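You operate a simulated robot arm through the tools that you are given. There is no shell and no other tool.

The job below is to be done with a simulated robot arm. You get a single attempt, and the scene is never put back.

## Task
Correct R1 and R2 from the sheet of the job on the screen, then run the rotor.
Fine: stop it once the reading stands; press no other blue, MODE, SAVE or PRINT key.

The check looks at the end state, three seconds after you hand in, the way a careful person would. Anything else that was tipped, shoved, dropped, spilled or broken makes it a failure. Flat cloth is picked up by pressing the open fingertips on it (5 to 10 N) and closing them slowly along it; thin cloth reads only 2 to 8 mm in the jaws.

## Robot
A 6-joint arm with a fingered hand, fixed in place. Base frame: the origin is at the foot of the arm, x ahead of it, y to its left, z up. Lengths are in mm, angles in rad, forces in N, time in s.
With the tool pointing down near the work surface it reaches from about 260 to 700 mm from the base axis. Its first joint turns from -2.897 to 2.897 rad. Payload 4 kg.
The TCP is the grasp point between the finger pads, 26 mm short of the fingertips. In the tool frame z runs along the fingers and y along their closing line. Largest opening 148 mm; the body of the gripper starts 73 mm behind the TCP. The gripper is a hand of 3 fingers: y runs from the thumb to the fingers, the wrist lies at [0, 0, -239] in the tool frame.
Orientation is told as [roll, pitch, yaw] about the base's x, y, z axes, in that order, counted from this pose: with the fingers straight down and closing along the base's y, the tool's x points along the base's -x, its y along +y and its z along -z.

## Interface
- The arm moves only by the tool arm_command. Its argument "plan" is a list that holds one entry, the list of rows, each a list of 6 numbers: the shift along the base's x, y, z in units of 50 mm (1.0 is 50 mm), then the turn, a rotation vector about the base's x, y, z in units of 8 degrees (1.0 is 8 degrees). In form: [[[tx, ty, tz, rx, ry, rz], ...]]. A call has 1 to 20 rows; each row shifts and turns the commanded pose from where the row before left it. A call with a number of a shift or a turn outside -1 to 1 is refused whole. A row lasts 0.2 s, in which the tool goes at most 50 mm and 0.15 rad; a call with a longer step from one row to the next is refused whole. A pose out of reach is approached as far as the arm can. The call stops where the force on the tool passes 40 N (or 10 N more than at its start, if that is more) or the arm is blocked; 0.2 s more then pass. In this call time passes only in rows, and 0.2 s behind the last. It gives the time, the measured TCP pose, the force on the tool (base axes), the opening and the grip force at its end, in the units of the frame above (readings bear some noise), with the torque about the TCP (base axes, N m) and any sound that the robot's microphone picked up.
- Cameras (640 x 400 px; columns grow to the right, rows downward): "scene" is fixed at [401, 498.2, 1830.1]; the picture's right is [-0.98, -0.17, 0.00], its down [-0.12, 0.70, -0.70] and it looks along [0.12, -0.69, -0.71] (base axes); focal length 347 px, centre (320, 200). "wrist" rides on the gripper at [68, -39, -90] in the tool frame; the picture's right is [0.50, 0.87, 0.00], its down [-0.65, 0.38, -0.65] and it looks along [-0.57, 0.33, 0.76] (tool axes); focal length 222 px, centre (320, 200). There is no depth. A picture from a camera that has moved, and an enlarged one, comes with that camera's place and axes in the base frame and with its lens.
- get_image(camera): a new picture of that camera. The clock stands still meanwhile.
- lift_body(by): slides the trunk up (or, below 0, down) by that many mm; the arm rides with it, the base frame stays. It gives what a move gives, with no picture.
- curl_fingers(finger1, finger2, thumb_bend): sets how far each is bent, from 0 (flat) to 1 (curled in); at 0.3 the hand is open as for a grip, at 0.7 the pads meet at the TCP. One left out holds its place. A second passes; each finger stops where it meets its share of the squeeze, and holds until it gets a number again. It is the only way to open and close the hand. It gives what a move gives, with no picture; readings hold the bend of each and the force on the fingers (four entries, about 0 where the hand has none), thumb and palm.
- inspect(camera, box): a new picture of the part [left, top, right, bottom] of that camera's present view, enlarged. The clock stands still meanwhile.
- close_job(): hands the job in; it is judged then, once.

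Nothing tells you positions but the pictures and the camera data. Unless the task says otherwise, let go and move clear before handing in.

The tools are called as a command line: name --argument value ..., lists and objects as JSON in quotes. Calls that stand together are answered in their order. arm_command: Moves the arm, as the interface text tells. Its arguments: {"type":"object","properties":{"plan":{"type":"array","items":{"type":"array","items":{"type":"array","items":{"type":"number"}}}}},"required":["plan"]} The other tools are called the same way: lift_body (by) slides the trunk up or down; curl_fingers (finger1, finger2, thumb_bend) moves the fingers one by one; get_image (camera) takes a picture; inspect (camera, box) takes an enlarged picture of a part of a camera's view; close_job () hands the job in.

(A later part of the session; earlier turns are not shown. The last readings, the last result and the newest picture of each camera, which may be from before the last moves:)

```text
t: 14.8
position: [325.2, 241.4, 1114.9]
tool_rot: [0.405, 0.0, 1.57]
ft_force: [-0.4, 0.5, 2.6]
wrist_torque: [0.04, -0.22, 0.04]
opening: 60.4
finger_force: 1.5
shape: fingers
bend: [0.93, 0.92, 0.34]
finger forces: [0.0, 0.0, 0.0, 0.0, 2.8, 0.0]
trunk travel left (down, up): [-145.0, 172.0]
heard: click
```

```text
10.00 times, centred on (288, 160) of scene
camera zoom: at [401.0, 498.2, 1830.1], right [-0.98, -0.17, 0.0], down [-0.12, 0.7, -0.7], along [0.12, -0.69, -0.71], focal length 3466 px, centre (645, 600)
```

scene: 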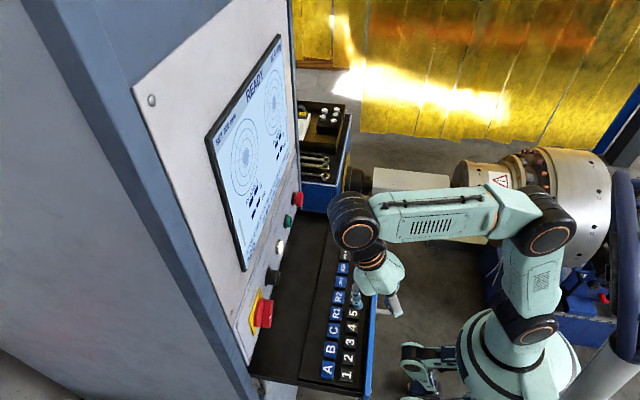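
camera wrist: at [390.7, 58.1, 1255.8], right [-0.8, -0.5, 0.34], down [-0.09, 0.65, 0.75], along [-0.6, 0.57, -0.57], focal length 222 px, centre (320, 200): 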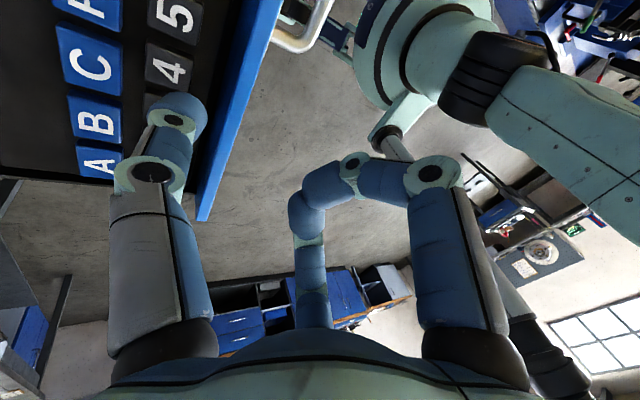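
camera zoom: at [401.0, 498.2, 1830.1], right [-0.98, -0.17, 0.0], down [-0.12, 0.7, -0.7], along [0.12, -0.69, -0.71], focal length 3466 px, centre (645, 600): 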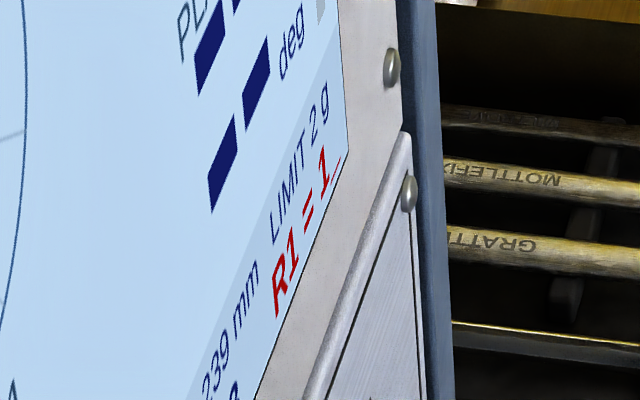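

"R1 = 1_" is entered. Raise and travel to key 6, about (390, 70).

arm_command --plan '[[[0, 0, 0.28, 0, 0, 0], [0, 0, 0.28, 0, 0, 0], [0, -0.862, 0, 0, 0, 0], [0, -0.862, 0, 0, 0, 0], [0, -0.862, 0, 0, 0, 0], [0, -0.862, 0, 0, 0, 0], [0, 0, 0, 0, 0, 0]]]'

inspect --camera "wrist" --box '[50, 0, 290, 230]'

```text
t: 16.4
position: [324.6, 67.0, 1141.8]
tool_rot: [0.405, -0.001, 1.569]
ft_force: [0.4, 0.9, 0.7]
wrist_torque: [-0.03, 0.0, -0.01]
opening: 60.4
finger_force: 0.1
shape: fingers
bend: [0.93, 0.93, 0.34]
finger forces: [0.1, 0.1, 0.0, 0.0, 0.1, 0.1]
trunk travel left (down, up): [-145.0, 172.0]
```

```text
1.74 times, centred on (170, 115) of wrist
camera zoom: at [396.7, -2.1, 1209.1], right [-0.8, -0.5, 0.34], down [-0.09, 0.65, 0.75], along [-0.6, 0.57, -0.57], focal length 386 px, centre (581, 348)
```

zoom: 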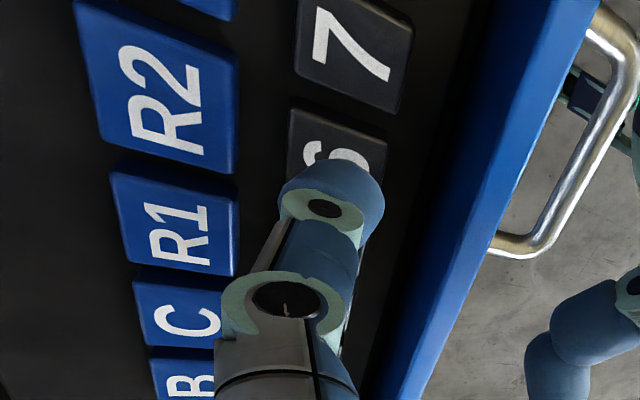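

Over key 6 (wanted TCP ≈ (326, 70)). I correct by (+1.5, +3) and press.

arm_command --plan '[[[0.03, 0.05, -0.2, 0, 0, 0], [0, 0, -0.2, 0, 0, 0], [0, 0, -0.12, 0, 0, 0]]]'

inspect --camera "scene" --box '[265, 140, 310, 180]'

```text
t: 17.2
position: [327.0, 71.9, 1116.9]
tool_rot: [0.405, -0.002, 1.569]
ft_force: [-0.4, 0.0, 1.3]
wrist_torque: [0.02, -0.15, 0.02]
opening: 60.6
finger_force: 0.2
shape: fingers
bend: [0.93, 0.93, 0.34]
finger forces: [0.1, 0.0, 0.0, 0.0, 1.7, 0.0]
trunk travel left (down, up): [-145.0, 172.0]
heard: click
```

```text
10.00 times, centred on (288, 160) of scene
camera zoom: at [401.0, 498.2, 1830.1], right [-0.98, -0.17, 0.0], down [-0.12, 0.7, -0.7], along [0.12, -0.69, -0.71], focal length 3466 px, centre (645, 600)
```

zoom: 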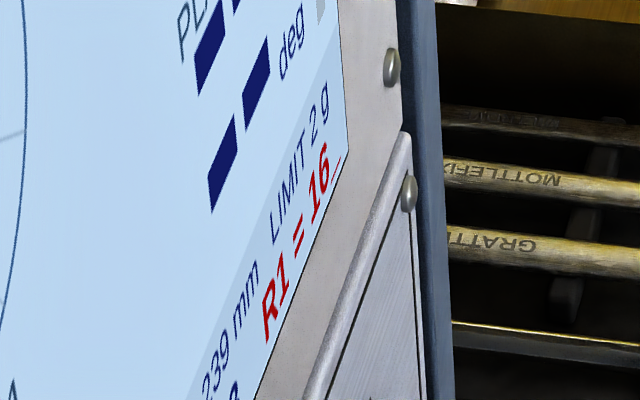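

"R1 = 16_". Now lift, shift to key 5 (TCP y ≈ 104) and hover for a check.

arm_command --plan '[[[0, 0, 0.25, 0, 0, 0], [0, 0, 0.25, 0, 0, 0], [-0.02, 0.64, 0, 0, 0, 0], [0, 0, 0, 0, 0, 0]]]'

inspect --camera "wrist" --box '[50, 0, 290, 230]'

```text
t: 18.2
position: [327.8, 103.4, 1143.3]
tool_rot: [0.406, -0.003, 1.57]
ft_force: [0.6, -0.3, -0.5]
wrist_torque: [-0.01, 0.01, 0.03]
opening: 60.5
finger_force: 0.0
shape: fingers
bend: [0.94, 0.93, 0.34]
finger forces: [0.0, 0.1, 0.0, 0.1, 0.0, 0.0]
trunk travel left (down, up): [-145.0, 172.0]
```

```text
1.74 times, centred on (170, 115) of wrist
camera zoom: at [398.7, 34.5, 1210.0], right [-0.8, -0.5, 0.34], down [-0.09, 0.65, 0.75], along [-0.6, 0.57, -0.57], focal length 386 px, centre (581, 348)
```

zoom: 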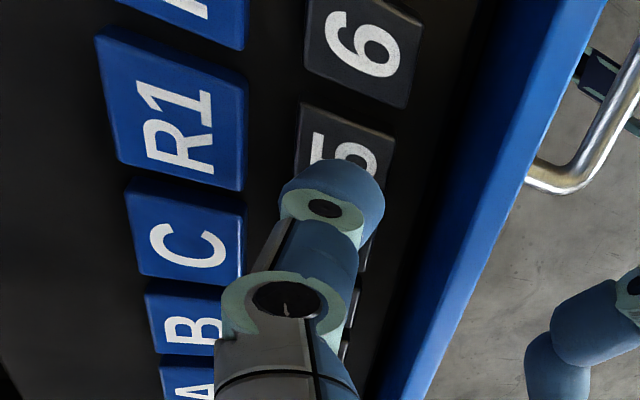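

Well placed over 5. Pressing with a +2 mm y nudge.

arm_command --plan '[[[0, 0.04, -0.2, 0, 0, 0], [0, 0, -0.2, 0, 0, 0], [0, 0, -0.15, 0, 0, 0]]]'

inspect --camera "scene" --box '[265, 140, 310, 180]'

```text
t: 19.0
position: [325.9, 105.9, 1115.7]
tool_rot: [0.405, -0.003, 1.568]
ft_force: [1.1, 0.0, 2.8]
wrist_torque: [0.05, -0.18, 0.08]
opening: 60.5
finger_force: 1.4
shape: fingers
bend: [0.94, 0.93, 0.34]
finger forces: [0.0, 0.1, 0.1, 0.0, 2.4, 0.0]
trunk travel left (down, up): [-145.0, 172.0]
heard: click
```

```text
10.00 times, centred on (288, 160) of scene
camera zoom: at [401.0, 498.2, 1830.1], right [-0.98, -0.17, 0.0], down [-0.12, 0.7, -0.7], along [0.12, -0.69, -0.71], focal length 3466 px, centre (645, 600)
```

zoom: 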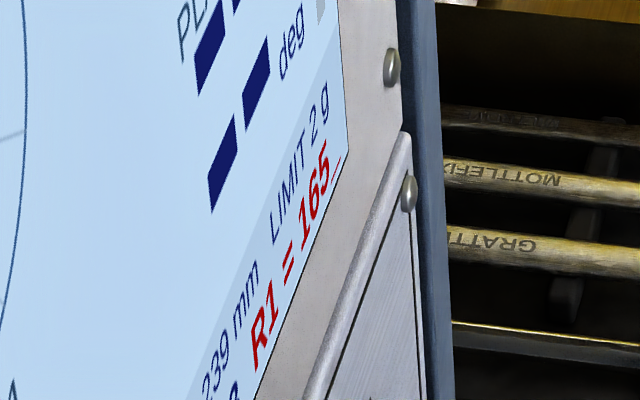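

"R1 = 165_". Now to ENTER, at about (389, −142).

arm_command --plan '[[[0, 0, 0.28, 0, 0, 0], [0, 0, 0.28, 0, 0, 0], [0, -0.82, 0, 0, 0, 0], [0, -0.82, 0, 0, 0, 0], [0, -0.82, 0, 0, 0, 0], [0, -0.82, 0, 0, 0, 0], [0, -0.82, 0, 0, 0, 0], [0, -0.82, 0, 0, 0, 0], [0, 0, 0, 0, 0, 0]]]'

inspect --camera "wrist" --box '[50, 0, 290, 230]'

inspect --camera "scene" --box '[320, 180, 400, 280]'

```text
t: 21.0
position: [327.8, 46.4, 1145.3]
tool_rot: [0.406, 0.001, 1.568]
ft_force: [0.2, -0.9, 0.5]
wrist_torque: [0.01, -0.03, -0.02]
opening: 60.7
finger_force: 0.1
shape: fingers
bend: [0.94, 0.93, 0.34]
finger forces: [0.0, 0.1, 0.0, 0.0, 0.0, 0.0]
out of reach, approached as far as the arm can: row 4, 5, 6, 7, 8
trunk travel left (down, up): [-145.0, 172.0]
```

```text
1.74 times, centred on (170, 115) of wrist
camera zoom: at [399.0, -22.3, 1211.0], right [-0.8, -0.5, 0.34], down [-0.09, 0.66, 0.75], along [-0.6, 0.57, -0.57], focal length 386 px, centre (581, 348)
```

zoom: 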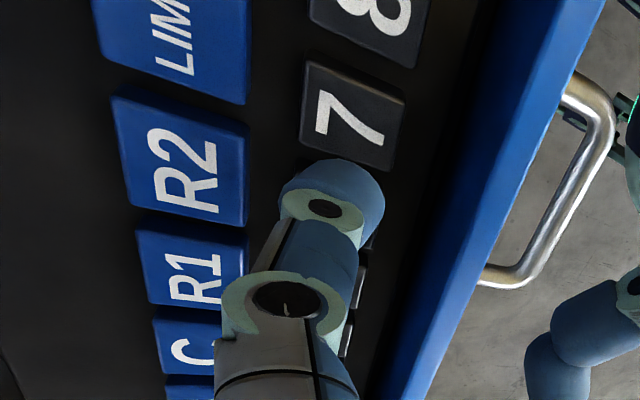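

```text
4.00 times, centred on (360, 230) of scene
camera zoom: at [401.0, 498.2, 1830.1], right [-0.98, -0.17, 0.0], down [-0.12, 0.7, -0.7], along [0.12, -0.69, -0.71], focal length 1386 px, centre (160, 80)
```

zoom: 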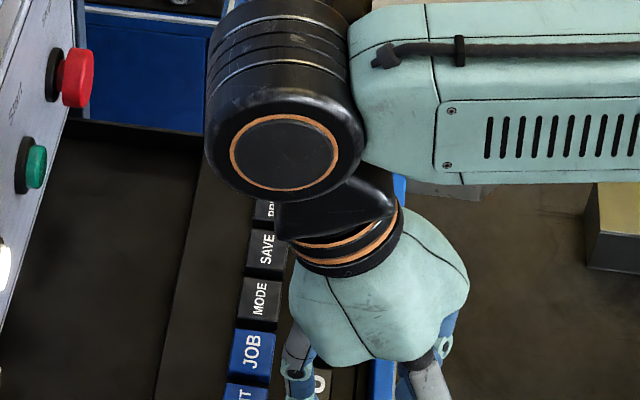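

The arm can't go further to −y with this yaw (a wrist limit near y = 46). I'll turn the hand's yaw back by about 24°, keeping the tilt relative to the thumb, and see where the pose ends.

arm_command --plan '[[[0, 0, 0.2, 0, 0, 0], [0, 0, 0, 0, 0, -1], [0, 0, 0, 0, 0, -1], [0, 0, 0, 0, 0, -1], [0, 0, 0, 0, 0, 0]]]'

```text
t: 22.2
position: [327.0, 46.2, 1155.9]
tool_rot: [0.406, -0.002, 1.15]
ft_force: [0.4, 0.1, 0.3]
wrist_torque: [-0.03, 0.01, 0.0]
opening: 61.0
finger_force: 0.2
shape: fingers
bend: [0.94, 0.93, 0.34]
finger forces: [0.1, 0.0, 0.1, 0.0, 0.1, 0.1]
trunk travel left (down, up): [-145.0, 172.0]
```

Now yaw is 66° and the position held. With the thumb pointing 24° toward −y, the tip offset is about (58, −26), so for ENTER the TCP should be near (331.5, −116).

arm_command --plan '[[[0.02, -0.81, 0, 0, 0, 0], [0.02, -0.81, 0, 0, 0, 0], [0.02, -0.81, 0, 0, 0, 0], [0.02, -0.81, 0, 0, 0, 0], [0, 0, -0.2, 0, 0, 0]]]'

inspect --camera "wrist" --box '[50, 0, 290, 230]'

get_image --camera "scene"

```text
t: 23.4
position: [336.0, -78.5, 1148.0]
tool_rot: [0.406, 0.001, 1.147]
ft_force: [-1.1, -0.3, -0.6]
wrist_torque: [-0.01, 0.04, 0.02]
opening: 61.6
finger_force: 0.0
shape: fingers
bend: [0.95, 0.94, 0.34]
finger forces: [0.1, 0.0, 0.1, 0.0, 0.1, 0.0]
out of reach, approached as far as the arm can: row 4
trunk travel left (down, up): [-145.0, 172.0]
```

```text
1.74 times, centred on (170, 115) of wrist
camera zoom: at [374.5, -170.6, 1213.3], right [-0.93, -0.13, 0.34], down [0.19, 0.63, 0.75], along [-0.31, 0.76, -0.57], focal length 386 px, centre (581, 348)
```

zoom: 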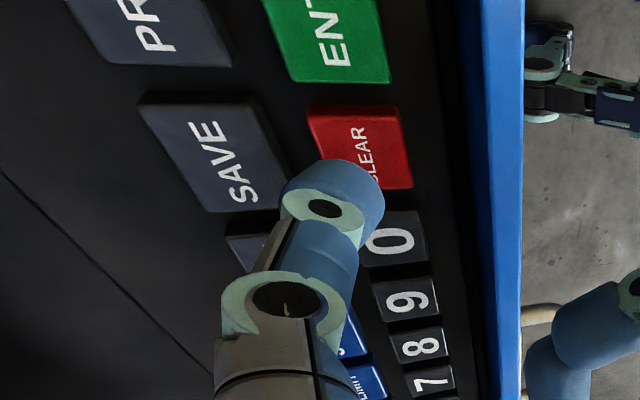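

```text
taken
```

scene: 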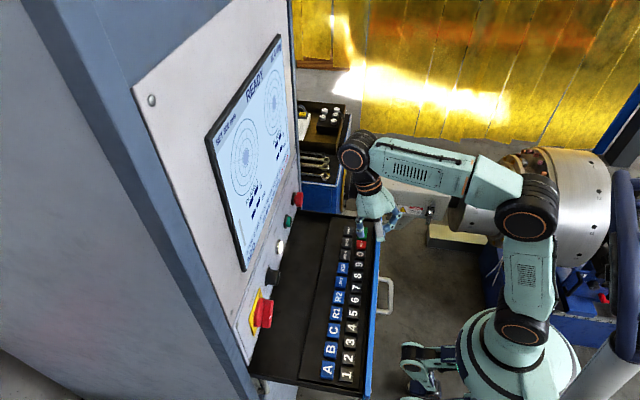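

It stopped at y = −78 for the same reason; the tip is near CLEAR/SAVE. I'll yaw back another 12° while raised, then go to TCP ≈ (338, −104) for ENTER.

arm_command --plan '[[[0, 0, 0.1, 0, 0, -0.75], [0, 0, 0, 0, 0, -0.75], [0.04, -0.52, 0, 0, 0, 0], [0, 0, 0, 0, 0, 0]]]'

inspect --camera "wrist" --box '[50, 0, 290, 230]'

inspect --camera "scene" --box '[330, 190, 410, 290]'

```text
t: 24.4
position: [341.0, -105.1, 1151.3]
tool_rot: [0.403, 0.001, 0.94]
ft_force: [-0.4, -0.6, 0.0]
wrist_torque: [0.0, -0.02, 0.02]
opening: 61.9
finger_force: 0.1
shape: fingers
bend: [0.95, 0.94, 0.34]
finger forces: [0.0, 0.0, 0.0, 0.0, 0.0, 0.0]
trunk travel left (down, up): [-145.0, 172.0]
```

```text
1.74 times, centred on (170, 115) of wrist
camera zoom: at [358.2, -202.5, 1217.7], right [-0.94, 0.07, 0.34], down [0.31, 0.58, 0.75], along [-0.15, 0.81, -0.57], focal length 386 px, centre (581, 348)
```

zoom: 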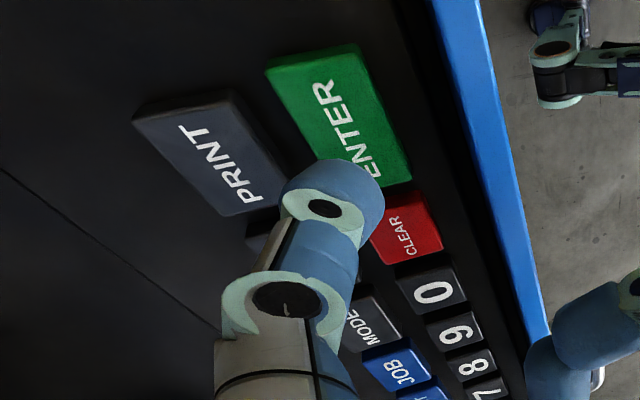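

```text
4.00 times, centred on (370, 240) of scene
camera zoom: at [401.0, 498.2, 1830.1], right [-0.98, -0.17, 0.0], down [-0.12, 0.7, -0.7], along [0.12, -0.69, -0.71], focal length 1386 px, centre (120, 40)
```

zoom: 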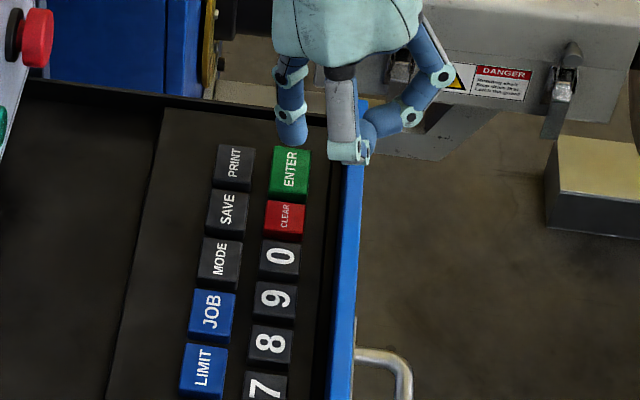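

The tip hovers over ENTER (spanning y −126 to −166, x 377–404). Pressing with a small trim.

arm_command --plan '[[[-0.02, -0.03, -0.3, 0, 0, 0], [0, 0, -0.26, 0, 0, 0], [0, 0, -0.15, 0, 0, 0]]]'

inspect --camera "scene" --box '[250, 140, 310, 230]'

```text
t: 25.2
position: [339.3, -106.3, 1116.3]
tool_rot: [0.405, -0.002, 0.942]
ft_force: [0.0, 1.0, 2.2]
wrist_torque: [-0.07, -0.16, 0.05]
opening: 61.4
finger_force: 1.1
shape: fingers
bend: [0.95, 0.95, 0.34]
finger forces: [0.0, 0.1, 0.0, 0.1, 2.4, 0.0]
trunk travel left (down, up): [-145.0, 172.0]
heard: click
```

```text
4.44 times, centred on (280, 185) of scene
camera zoom: at [401.0, 498.2, 1830.1], right [-0.98, -0.17, 0.0], down [-0.12, 0.7, -0.7], along [0.12, -0.69, -0.71], focal length 1540 px, centre (498, 267)
```

zoom: 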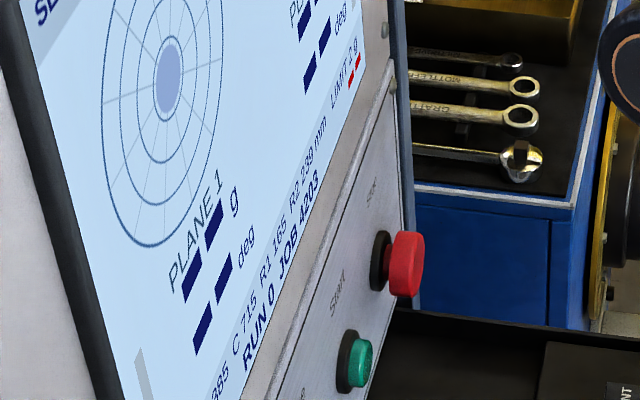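

R1 now shows 165 on the screen. I'll keep this yaw (tip offset ≈ (51, −38)) and move to R2 at (430, 69): TCP ≈ (378, 107).

arm_command --plan '[[[0, 0, 0.3, 0, 0, 0], [0, 0, 0.3, 0, 0, 0], [0.155, 0.84, 0, 0, 0, 0], [0.155, 0.84, 0, 0, 0, 0], [0.155, 0.84, 0, 0, 0, 0], [0.155, 0.84, 0, 0, 0, 0], [0.155, 0.84, 0, 0, 0, 0], [0, 0, 0, 0, 0, 0]]]'

inspect --camera "wrist" --box '[50, 0, 290, 230]'

inspect --camera "scene" --box '[310, 220, 400, 330]'

```text
t: 27.0
position: [378.1, 104.3, 1145.4]
tool_rot: [0.405, -0.002, 0.941]
ft_force: [-0.5, 0.3, -0.2]
wrist_torque: [-0.03, 0.0, 0.05]
opening: 61.7
finger_force: 0.0
shape: fingers
bend: [0.96, 0.95, 0.34]
finger forces: [0.0, 0.0, 0.0, 0.0, 0.0, 0.0]
trunk travel left (down, up): [-145.0, 172.0]
```

```text
1.74 times, centred on (170, 115) of wrist
camera zoom: at [396.5, 6.6, 1213.1], right [-0.94, 0.07, 0.34], down [0.31, 0.58, 0.75], along [-0.15, 0.81, -0.57], focal length 386 px, centre (581, 348)
```

zoom: 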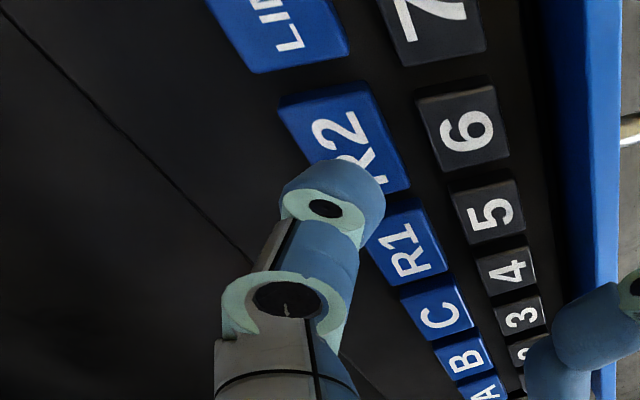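

```text
3.64 times, centred on (355, 275) of scene
camera zoom: at [401.0, 498.2, 1830.1], right [-0.98, -0.17, 0.0], down [-0.12, 0.7, -0.7], along [0.12, -0.69, -0.71], focal length 1260 px, centre (193, -73)
```

zoom: 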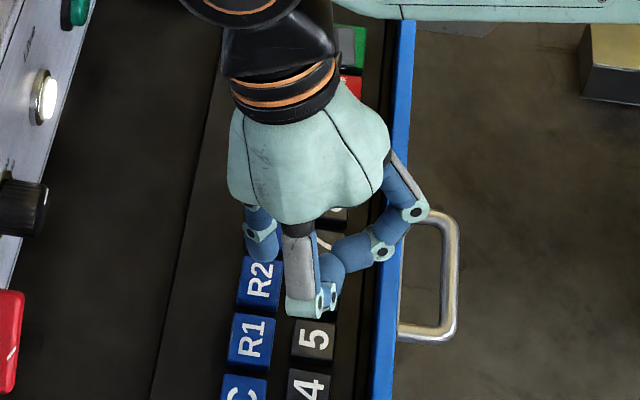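

Over R2, with the tip about 2–3 mm short in y. Trim and press.

arm_command --plan '[[[0, 0.05, -0.25, 0, 0, 0], [0, 0, -0.2, 0, 0, 0], [0, 0, -0.15, 0, 0, 0]]]'

inspect --camera "scene" --box '[250, 140, 310, 230]'

```text
t: 27.8
position: [377.9, 106.7, 1116.8]
tool_rot: [0.403, -0.003, 0.941]
ft_force: [0.6, 0.7, 2.9]
wrist_torque: [-0.07, -0.13, 0.04]
opening: 62.1
finger_force: 0.6
shape: fingers
bend: [0.96, 0.95, 0.34]
finger forces: [0.1, 0.0, 0.0, 0.1, 1.9, 0.0]
trunk travel left (down, up): [-145.0, 172.0]
heard: click
```

```text
4.44 times, centred on (280, 185) of scene
camera zoom: at [401.0, 498.2, 1830.1], right [-0.98, -0.17, 0.0], down [-0.12, 0.7, -0.7], along [0.12, -0.69, -0.71], focal length 1540 px, centre (498, 267)
```

zoom: 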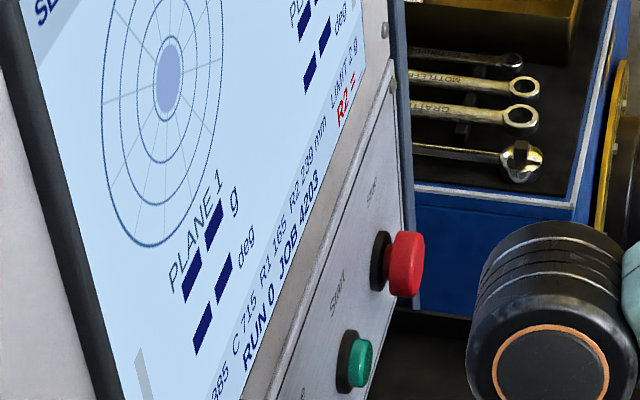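

"R2 =" is open. Next key 2 at (390, 208): TCP ≈ (338.5, 246).

arm_command --plan '[[[0, 0, 0.28, 0, 0, 0], [0, 0, 0.28, 0, 0, 0], [-0.197, 0.69, 0, 0, 0, 0], [-0.197, 0.69, 0, 0, 0, 0], [-0.197, 0.69, 0, 0, 0, 0], [-0.197, 0.69, 0, 0, 0, 0], [0, 0, 0, 0, 0, 0]]]'

inspect --camera "wrist" --box '[50, 0, 290, 230]'

inspect --camera "scene" --box '[310, 290, 400, 400]'

```text
t: 29.4
position: [338.7, 245.5, 1143.1]
tool_rot: [0.406, -0.003, 0.941]
ft_force: [-0.1, -0.2, -0.5]
wrist_torque: [-0.02, -0.01, 0.01]
opening: 61.7
finger_force: 0.1
shape: fingers
bend: [0.96, 0.95, 0.34]
finger forces: [0.1, 0.0, 0.0, 0.0, 0.0, 0.0]
trunk travel left (down, up): [-145.0, 172.0]
```

```text
1.74 times, centred on (170, 115) of wrist
camera zoom: at [357.1, 147.8, 1210.7], right [-0.94, 0.07, 0.34], down [0.31, 0.58, 0.75], along [-0.15, 0.81, -0.57], focal length 386 px, centre (581, 348)
```

zoom: 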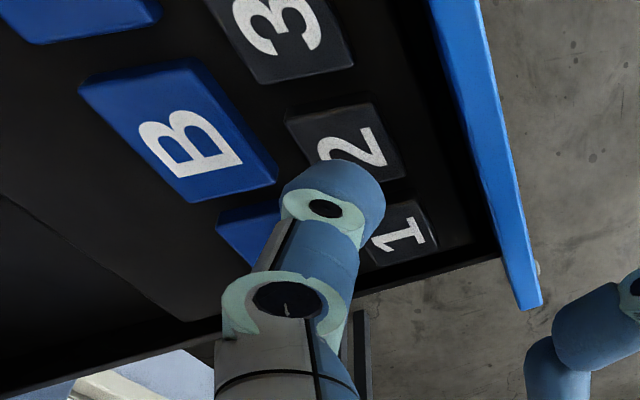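

```text
3.64 times, centred on (355, 345) of scene
camera zoom: at [401.0, 498.2, 1830.1], right [-0.98, -0.17, 0.0], down [-0.12, 0.7, -0.7], along [0.12, -0.69, -0.71], focal length 1260 px, centre (193, -327)
```

zoom: 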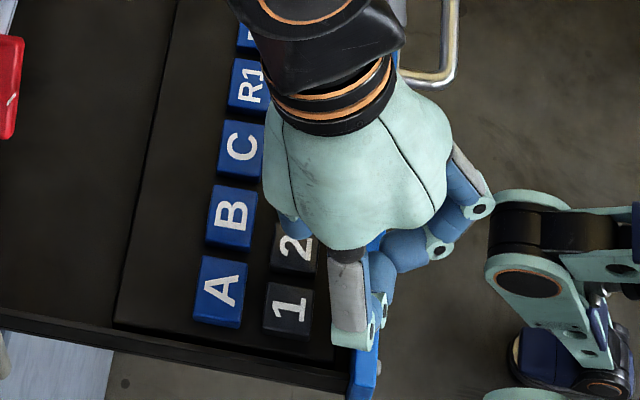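

The tip is centred on key 2. Pressing.

arm_command --plan '[[[0, 0.01, -0.22, 0, 0, 0], [0, 0, -0.2, 0, 0, 0], [0, 0, -0.14, 0, 0, 0]]]'

inspect --camera "scene" --box '[265, 140, 310, 180]'

```text
t: 30.2
position: [339.5, 244.0, 1116.3]
tool_rot: [0.404, -0.002, 0.941]
ft_force: [0.2, 0.3, 1.9]
wrist_torque: [0.01, -0.1, 0.01]
opening: 61.8
finger_force: 0.4
shape: fingers
bend: [0.96, 0.95, 0.34]
finger forces: [0.0, 0.0, 0.0, 0.0, 2.0, 0.1]
trunk travel left (down, up): [-145.0, 172.0]
heard: click
```

```text
10.00 times, centred on (288, 160) of scene
camera zoom: at [401.0, 498.2, 1830.1], right [-0.98, -0.17, 0.0], down [-0.12, 0.7, -0.7], along [0.12, -0.69, -0.71], focal length 3466 px, centre (645, 600)
```

zoom: 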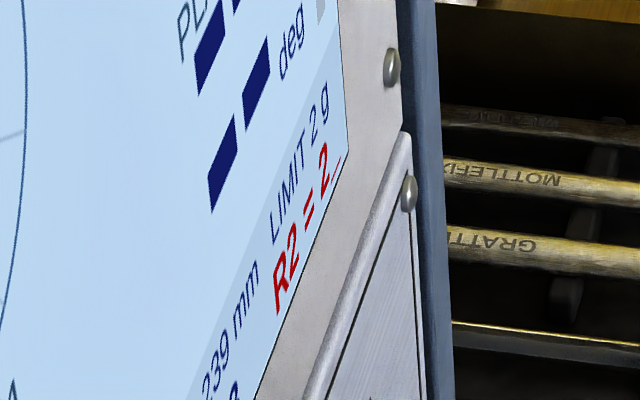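

"R2 = 2_". Next 5: TCP ≈ (338.5, 142).

arm_command --plan '[[[0, 0, 0.28, 0, 0, 0], [0, 0, 0.28, 0, 0, 0], [-0.01, -0.675, 0, 0, 0, 0], [0, -0.675, 0, 0, 0, 0], [0, -0.675, 0, 0, 0, 0], [0, 0, 0, 0, 0, 0]]]'

inspect --camera "wrist" --box '[50, 0, 290, 230]'

```text
t: 31.6
position: [337.9, 141.0, 1144.8]
tool_rot: [0.405, -0.003, 0.94]
ft_force: [0.0, 0.4, 0.4]
wrist_torque: [-0.01, -0.01, -0.04]
opening: 61.6
finger_force: 0.0
shape: fingers
bend: [0.96, 0.95, 0.34]
finger forces: [0.0, 0.0, 0.0, 0.1, 0.1, 0.0]
trunk travel left (down, up): [-145.0, 172.0]
```

```text
1.74 times, centred on (170, 115) of wrist
camera zoom: at [356.1, 43.8, 1211.4], right [-0.94, 0.06, 0.34], down [0.31, 0.58, 0.75], along [-0.15, 0.81, -0.57], focal length 386 px, centre (581, 348)
```

zoom: 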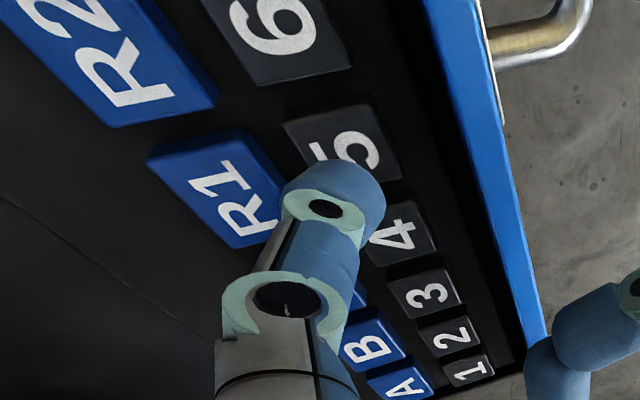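

Tip over key 5. Pressing.

arm_command --plan '[[[0.01, 0.01, -0.24, 0, 0, 0], [0, 0, -0.2, 0, 0, 0], [0, 0, -0.15, 0, 0, 0]]]'

inspect --camera "scene" --box '[265, 140, 310, 180]'

```text
t: 32.4
position: [338.1, 143.2, 1115.2]
tool_rot: [0.406, -0.002, 0.941]
ft_force: [0.8, -0.4, 1.9]
wrist_torque: [-0.13, -0.14, 0.0]
opening: 61.6
finger_force: 1.6
shape: fingers
bend: [0.96, 0.95, 0.34]
finger forces: [0.1, 0.0, 0.0, 0.0, 3.2, 0.0]
trunk travel left (down, up): [-145.0, 172.0]
heard: click
```

```text
10.00 times, centred on (288, 160) of scene
camera zoom: at [401.0, 498.2, 1830.1], right [-0.98, -0.17, 0.0], down [-0.12, 0.7, -0.7], along [0.12, -0.69, -0.71], focal length 3466 px, centre (645, 600)
```

zoom: 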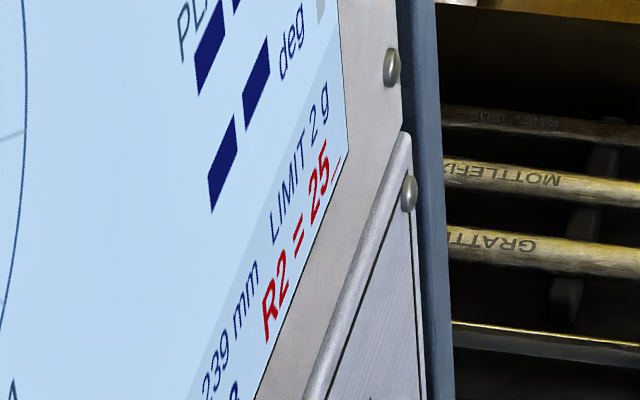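

"R2 = 25_". Next 9, four pitches on (TCP y ≈ 4).

arm_command --plan '[[[0, 0, 0.28, 0, 0, 0], [0, 0, 0.28, 0, 0, 0], [0, -0.69, 0, 0, 0, 0], [0, -0.69, 0, 0, 0, 0], [0, -0.69, 0, 0, 0, 0], [0, -0.69, 0, 0, 0, 0], [0, 0, 0, 0, 0, 0]]]'

inspect --camera "wrist" --box '[50, 0, 290, 230]'

```text
t: 34.0
position: [340.6, 7.4, 1142.4]
tool_rot: [0.404, -0.002, 0.94]
ft_force: [-0.3, 0.7, 0.9]
wrist_torque: [-0.01, 0.0, 0.01]
opening: 61.8
finger_force: 0.0
shape: fingers
bend: [0.96, 0.95, 0.34]
finger forces: [0.0, 0.0, 0.0, 0.0, 0.0, 0.0]
trunk travel left (down, up): [-145.0, 172.0]
```

```text
1.74 times, centred on (170, 115) of wrist
camera zoom: at [357.9, -90.4, 1209.7], right [-0.94, 0.07, 0.34], down [0.31, 0.58, 0.75], along [-0.15, 0.81, -0.57], focal length 386 px, centre (581, 348)
```

zoom: 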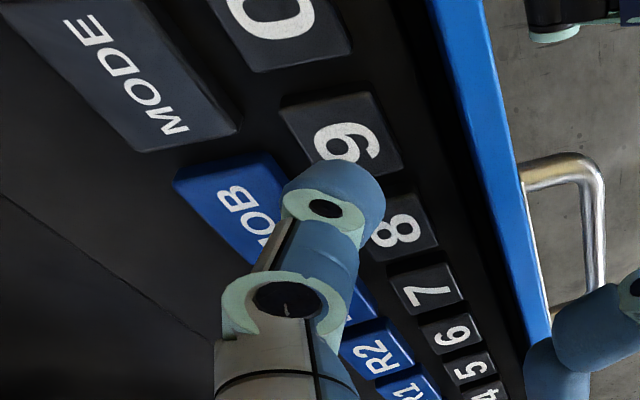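

Key 9 centre is about 3 mm further −y than the tip. Trim and press.

arm_command --plan '[[[-0.01, -0.06, -0.22, 0, 0, 0], [0, 0, -0.18, 0, 0, 0], [0, 0, -0.14, 0, 0, 0]]]'

inspect --camera "scene" --box '[265, 140, 310, 180]'

```text
t: 34.8
position: [337.9, 2.0, 1116.5]
tool_rot: [0.405, -0.002, 0.939]
ft_force: [0.7, 1.0, 2.7]
wrist_torque: [-0.09, -0.12, 0.02]
opening: 61.6
finger_force: 1.2
shape: fingers
bend: [0.96, 0.95, 0.34]
finger forces: [0.0, 0.1, 0.0, 0.0, 2.3, 0.0]
trunk travel left (down, up): [-145.0, 172.0]
heard: click
```

```text
10.00 times, centred on (288, 160) of scene
camera zoom: at [401.0, 498.2, 1830.1], right [-0.98, -0.17, 0.0], down [-0.12, 0.7, -0.7], along [0.12, -0.69, -0.71], focal length 3466 px, centre (645, 600)
```

zoom: 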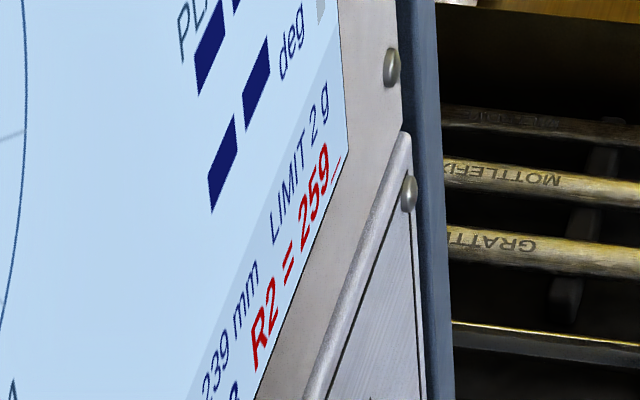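

"R2 = 259_". Now ENTER again: TCP ≈ (339.5, −107).

arm_command --plan '[[[0, 0, 0.28, 0, 0, 0], [0, 0, 0.28, 0, 0, 0], [0.01, -0.72, 0, 0, 0, 0], [0.01, -0.72, 0, 0, 0, 0], [0, -0.72, 0, 0, 0, 0], [0, 0, 0, 0, 0, 0]]]'

inspect --camera "wrist" --box '[50, 0, 290, 230]'

```text
t: 36.2
position: [339.0, -105.0, 1144.5]
tool_rot: [0.405, -0.003, 0.942]
ft_force: [0.5, -0.6, 0.3]
wrist_torque: [0.0, 0.0, -0.02]
opening: 61.9
finger_force: 0.0
shape: fingers
bend: [0.96, 0.95, 0.34]
finger forces: [0.1, 0.1, 0.0, 0.0, 0.0, 0.0]
trunk travel left (down, up): [-145.0, 172.0]
```

```text
1.74 times, centred on (170, 115) of wrist
camera zoom: at [357.2, -201.9, 1211.8], right [-0.94, 0.07, 0.34], down [0.31, 0.58, 0.75], along [-0.15, 0.81, -0.57], focal length 386 px, centre (581, 348)
```

zoom: 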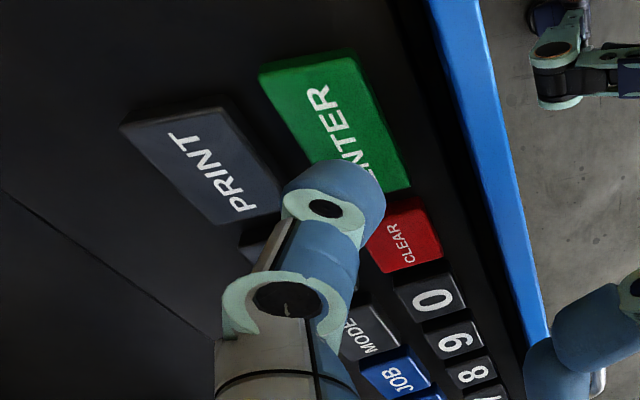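

Over ENTER as before. Pressing.

arm_command --plan '[[[0, -0.04, -0.24, 0, 0, 0], [0, 0, -0.2, 0, 0, 0], [0, 0, -0.14, 0, 0, 0]]]'

inspect --camera "scene" --box '[250, 140, 310, 230]'

```text
t: 37.0
position: [338.1, -106.4, 1115.1]
tool_rot: [0.402, -0.002, 0.942]
ft_force: [-0.1, -1.0, 4.6]
wrist_torque: [-0.22, -0.18, -0.06]
opening: 62.2
finger_force: 2.0
shape: fingers
bend: [0.96, 0.95, 0.34]
finger forces: [0.0, 0.0, 0.0, 0.0, 3.7, 0.0]
trunk travel left (down, up): [-145.0, 172.0]
heard: click
```

```text
4.44 times, centred on (280, 185) of scene
camera zoom: at [401.0, 498.2, 1830.1], right [-0.98, -0.17, 0.0], down [-0.12, 0.7, -0.7], along [0.12, -0.69, -0.71], focal length 1540 px, centre (498, 267)
```

zoom: 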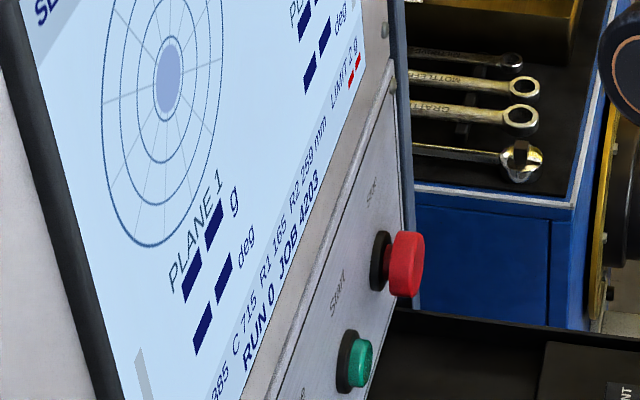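

Both values look corrected. Lift off and verify closely, and look at the rotor before running it.

arm_command --plan '[[[0, 0, 0.5, 0, 0, 0], [0, 0, 0.5, 0, 0, 0]]]'

inspect --camera "scene" --box '[255, 150, 300, 220]'

inspect --camera "scene" --box '[340, 130, 640, 330]'

get_image --camera "wrist"

```text
t: 37.6
position: [340.0, -107.6, 1165.0]
tool_rot: [0.404, -0.001, 0.94]
ft_force: [0.1, -0.4, 0.3]
wrist_torque: [-0.02, 0.01, -0.04]
opening: 62.2
finger_force: 0.1
shape: fingers
bend: [0.96, 0.95, 0.34]
finger forces: [0.0, 0.0, 0.0, 0.1, 0.0, 0.0]
trunk travel left (down, up): [-145.0, 172.0]
```

```text
5.71 times, centred on (278, 185) of scene
camera zoom: at [401.0, 498.2, 1830.1], right [-0.98, -0.17, 0.0], down [-0.12, 0.7, -0.7], along [0.12, -0.69, -0.71], focal length 1980 px, centre (563, 286)
```

zoom: 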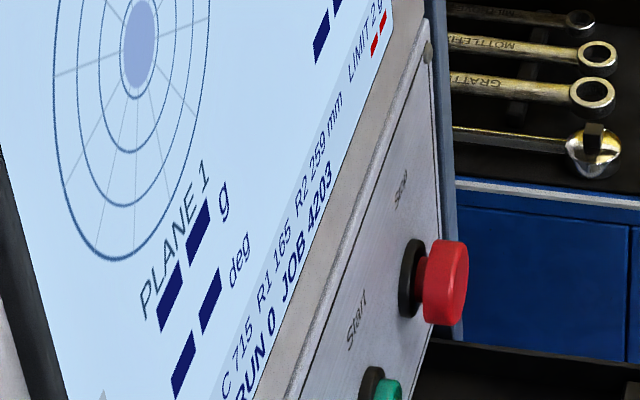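

```text
2.00 times, centred on (490, 230) of scene
camera zoom: at [401.0, 498.2, 1830.1], right [-0.98, -0.17, 0.0], down [-0.12, 0.7, -0.7], along [0.12, -0.69, -0.71], focal length 693 px, centre (-20, 140)
```

zoom: 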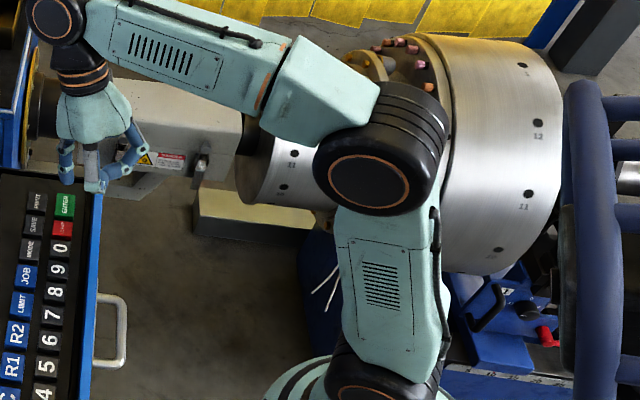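

```text
taken
camera wrist: at [359.0, -205.2, 1231.0], right [-0.94, 0.06, 0.34], down [0.31, 0.58, 0.75], along [-0.15, 0.81, -0.57], focal length 222 px, centre (320, 200)
```

wrist: 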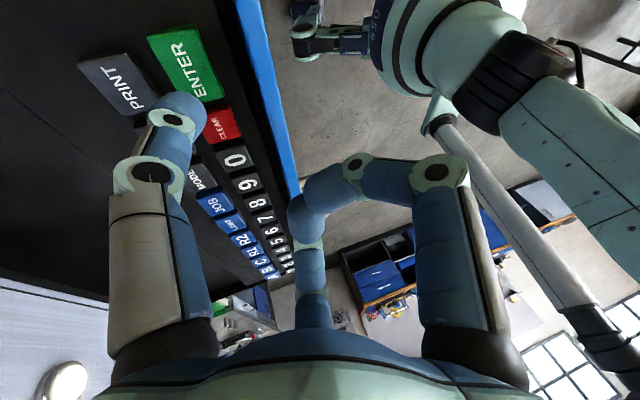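

R1 165 and R2 259 are confirmed on screen (nothing else changed). Now I'll raise the hand, tilt it forward in stages so the thumb points toward the panel buttons: Start near (577, −58, 1170), Stop near (570, −139, 1170).

arm_command --plan '[[[0, 0.3, 0.6, 0, 0, 0], [0, 0.4, 0.6, 0, 0, 0.75], [0.25, 0, 0, -0.49, -0.85, 0], [0.25, 0, 0, -0.49, -0.85, 0], [0.25, 0, 0, -0.49, -0.85, 0], [0.25, 0, 0, -0.49, -0.85, 0], [0, 0, 0, 0, 0, 0]]]'

get_image --camera "scene"

get_image --camera "wrist"

```text
t: 39.2
position: [379.3, -66.0, 1188.5]
tool_rot: [-0.143, -0.005, 1.045]
ft_force: [1.4, -0.3, -0.4]
wrist_torque: [0.0, -0.01, -0.01]
opening: 62.4
finger_force: 0.1
shape: fingers
bend: [0.96, 0.95, 0.34]
finger forces: [0.0, 0.0, 0.0, 0.0, 0.0, 0.0]
out of reach, approached as far as the arm can: row 1, 2
trunk travel left (down, up): [-145.0, 172.0]
```

```text
taken
```

scene: 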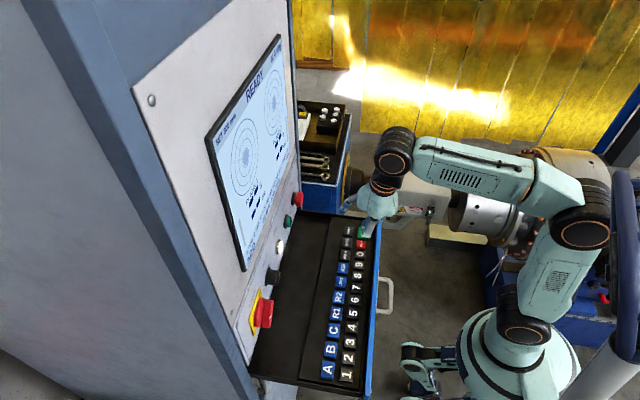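

```text
taken
camera wrist: at [368.3, -138.0, 1282.3], right [-0.99, 0.0, -0.13], down [-0.08, 0.8, 0.59], along [0.1, 0.6, -0.79], focal length 222 px, centre (320, 200)
```

wrist: 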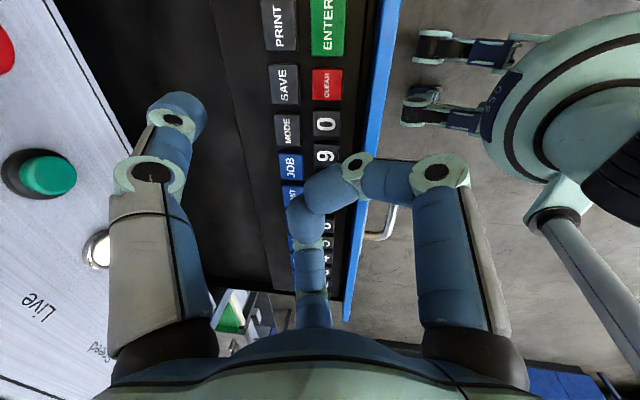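

The hand is at 8° forward; the panel with Start is in view. The elbow has moved toward a blue tube at the picture's right, so I check that clearance.

inspect --camera "scene" --box '[440, 120, 640, 400]'

inspect --camera "wrist" --box '[0, 0, 220, 300]'

```text
1.43 times, centred on (540, 260) of scene
camera zoom: at [401.0, 498.2, 1830.1], right [-0.98, -0.17, 0.0], down [-0.12, 0.7, -0.7], along [0.12, -0.69, -0.71], focal length 495 px, centre (6, 114)
```

zoom: 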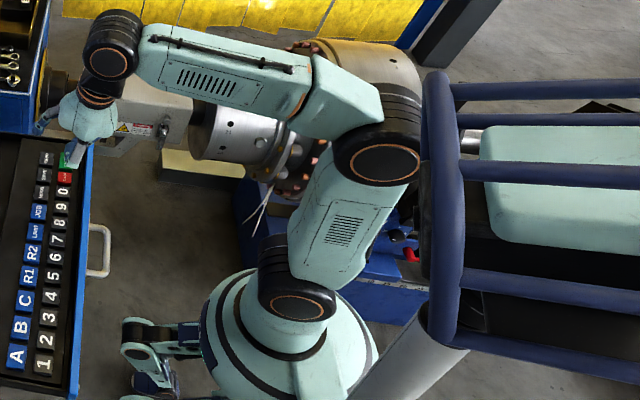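

```text
1.33 times, centred on (110, 150) of wrist
camera zoom: at [368.3, -138.0, 1282.3], right [-0.99, 0.0, -0.13], down [-0.08, 0.8, 0.59], along [0.1, 0.6, -0.79], focal length 296 px, centre (600, 267)
```

zoom: 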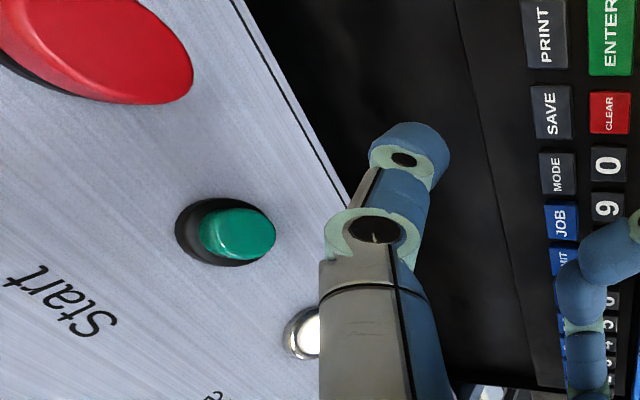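

The blue cage is the robot's own guard, and the elbow has room. Start refined to (577, −57, 1170). I'll move forward while tilting to about 40° so the thumb tip ends some 40 mm in front of Start.

arm_command --plan '[[[0.43, 0.24, -0.19, 0, 0, 0], [0.43, 0.24, -0.19, -0.49, -0.85, 0], [0.43, 0.24, -0.19, -0.49, -0.85, 0], [0.43, 0.24, -0.19, -0.49, -0.85, 0], [0, 0, 0, -0.49, -0.85, 0], [0, 0, 0, 0, 0, 0]]]'

get_image --camera "scene"

get_image --camera "wrist"

```text
t: 40.6
position: [465.0, -16.3, 1149.9]
tool_rot: [-0.691, -0.004, 1.048]
ft_force: [0.6, 0.6, 0.0]
wrist_torque: [0.02, 0.04, 0.0]
opening: 62.1
finger_force: 0.0
shape: fingers
bend: [0.96, 0.95, 0.34]
finger forces: [0.1, 0.1, 0.0, 0.1, 0.1, 0.1]
trunk travel left (down, up): [-145.0, 172.0]
```

```text
taken
```

scene: 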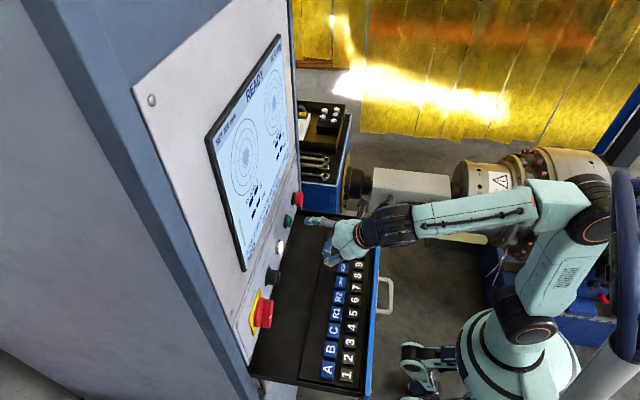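

```text
taken
camera wrist: at [408.1, -62.2, 1243.0], right [-0.83, -0.1, -0.55], down [-0.29, 0.92, 0.26], along [0.48, 0.38, -0.79], focal length 222 px, centre (320, 200)
```

wrist: 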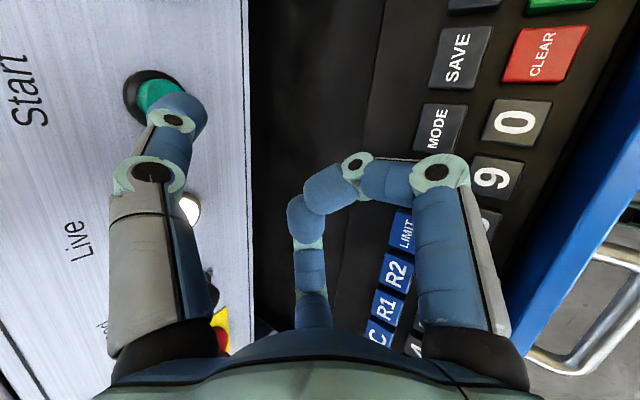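

The thumb tip is in front of Start. Zooming for alignment.

inspect --camera "wrist" --box '[60, 30, 280, 230]'

inspect --camera "scene" --box '[260, 170, 370, 290]'

```text
2.00 times, centred on (170, 130) of wrist
camera zoom: at [408.1, -62.2, 1243.0], right [-0.83, -0.1, -0.55], down [-0.29, 0.92, 0.26], along [0.48, 0.38, -0.79], focal length 444 px, centre (620, 340)
```

zoom: 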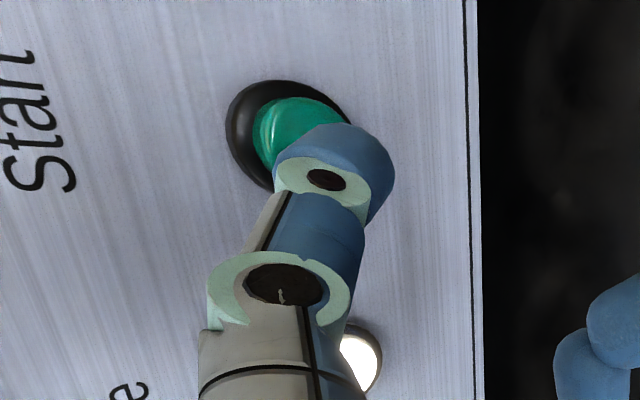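

```text
3.33 times, centred on (315, 230) of scene
camera zoom: at [401.0, 498.2, 1830.1], right [-0.98, -0.17, 0.0], down [-0.12, 0.7, -0.7], along [0.12, -0.69, -0.71], focal length 1155 px, centre (337, 100)
```

zoom: 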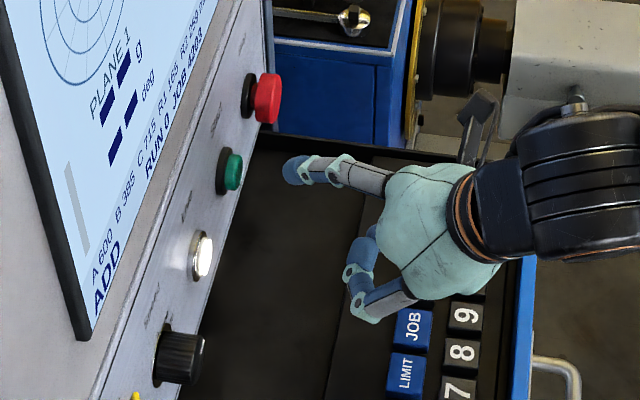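

Tip ≈ (534, −56, 1182); Start ≈ (577, −57.5, 1170). I'll drop 12 mm and advance 30 mm, then creep.

arm_command --plan '[[[0.2, -0.02, -0.24, 0, 0, 0], [0.4, 0, 0, 0, 0, 0], [0, 0, 0, 0, 0, 0]]]'

inspect --camera "wrist" --box '[60, 30, 280, 230]'

inspect --camera "scene" --box '[260, 190, 330, 260]'

```text
t: 41.4
position: [493.9, -18.6, 1138.6]
tool_rot: [-0.691, -0.004, 1.045]
ft_force: [-0.7, 0.1, 0.1]
wrist_torque: [-0.01, -0.01, -0.01]
opening: 61.9
finger_force: 0.1
shape: fingers
bend: [0.96, 0.95, 0.34]
finger forces: [0.0, 0.0, 0.0, 0.0, 0.0, 0.0]
trunk travel left (down, up): [-145.0, 172.0]
```

```text
2.00 times, centred on (170, 130) of wrist
camera zoom: at [438.3, -63.9, 1232.3], right [-0.83, -0.1, -0.55], down [-0.29, 0.92, 0.26], along [0.48, 0.38, -0.79], focal length 444 px, centre (620, 340)
```

zoom: 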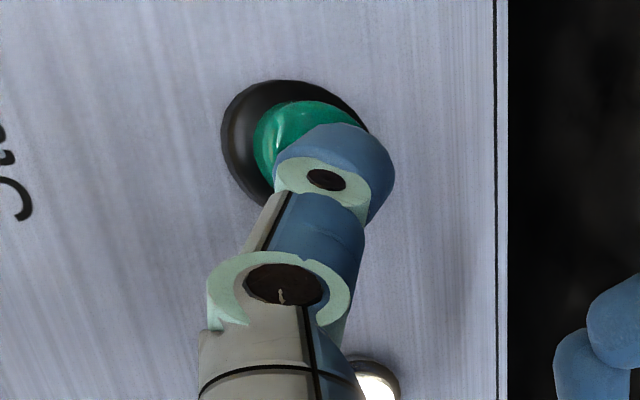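

```text
5.71 times, centred on (295, 225) of scene
camera zoom: at [401.0, 498.2, 1830.1], right [-0.98, -0.17, 0.0], down [-0.12, 0.7, -0.7], along [0.12, -0.69, -0.71], focal length 1980 px, centre (463, 57)
```

zoom: 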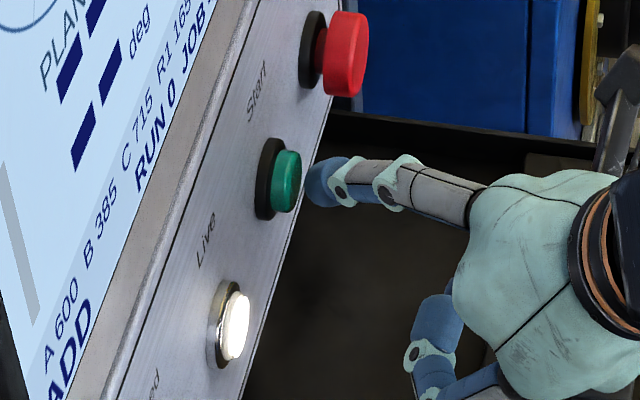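

The tip is ~8 mm short of the green face. Creeping forward, with +2 mm in z.

arm_command --plan '[[[0.1, 0, 0.04, 0, 0, 0]]]'

```text
t: 41.8
position: [500.5, -18.8, 1141.5]
tool_rot: [-0.692, -0.006, 1.047]
ft_force: [-0.8, 1.3, 0.9]
wrist_torque: [-0.02, -0.01, -0.03]
opening: 62.2
finger_force: 0.0
shape: fingers
bend: [0.96, 0.95, 0.34]
finger forces: [0.0, 0.0, 0.0, 0.0, 0.3, 0.0]
trunk travel left (down, up): [-145.0, 172.0]
```

arm_command --plan '[[[0.06, 0, 0, 0, 0, 0]]]'

inspect --camera "scene" --box '[260, 190, 330, 260]'

```text
t: 42.2
position: [502.3, -16.8, 1141.3]
tool_rot: [-0.691, -0.003, 1.048]
ft_force: [-1.7, 0.6, 0.0]
wrist_torque: [0.01, -0.07, -0.04]
opening: 62.1
finger_force: 0.6
shape: fingers
bend: [0.96, 0.95, 0.34]
finger forces: [0.1, 0.0, 0.0, 0.0, 1.3, 0.1]
trunk travel left (down, up): [-145.0, 172.0]
```

```text
5.71 times, centred on (295, 225) of scene
camera zoom: at [401.0, 498.2, 1830.1], right [-0.98, -0.17, 0.0], down [-0.12, 0.7, -0.7], along [0.12, -0.69, -0.71], focal length 1980 px, centre (463, 57)
```

zoom: 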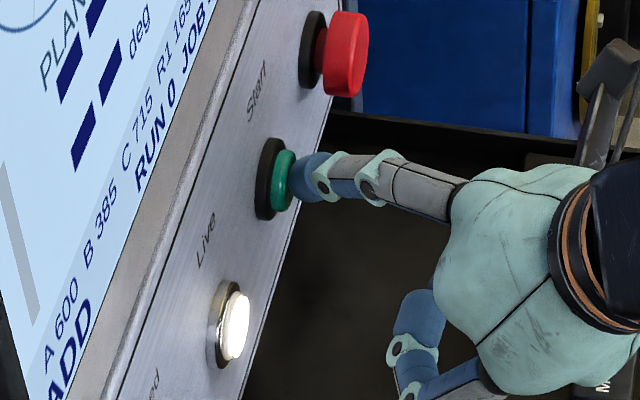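

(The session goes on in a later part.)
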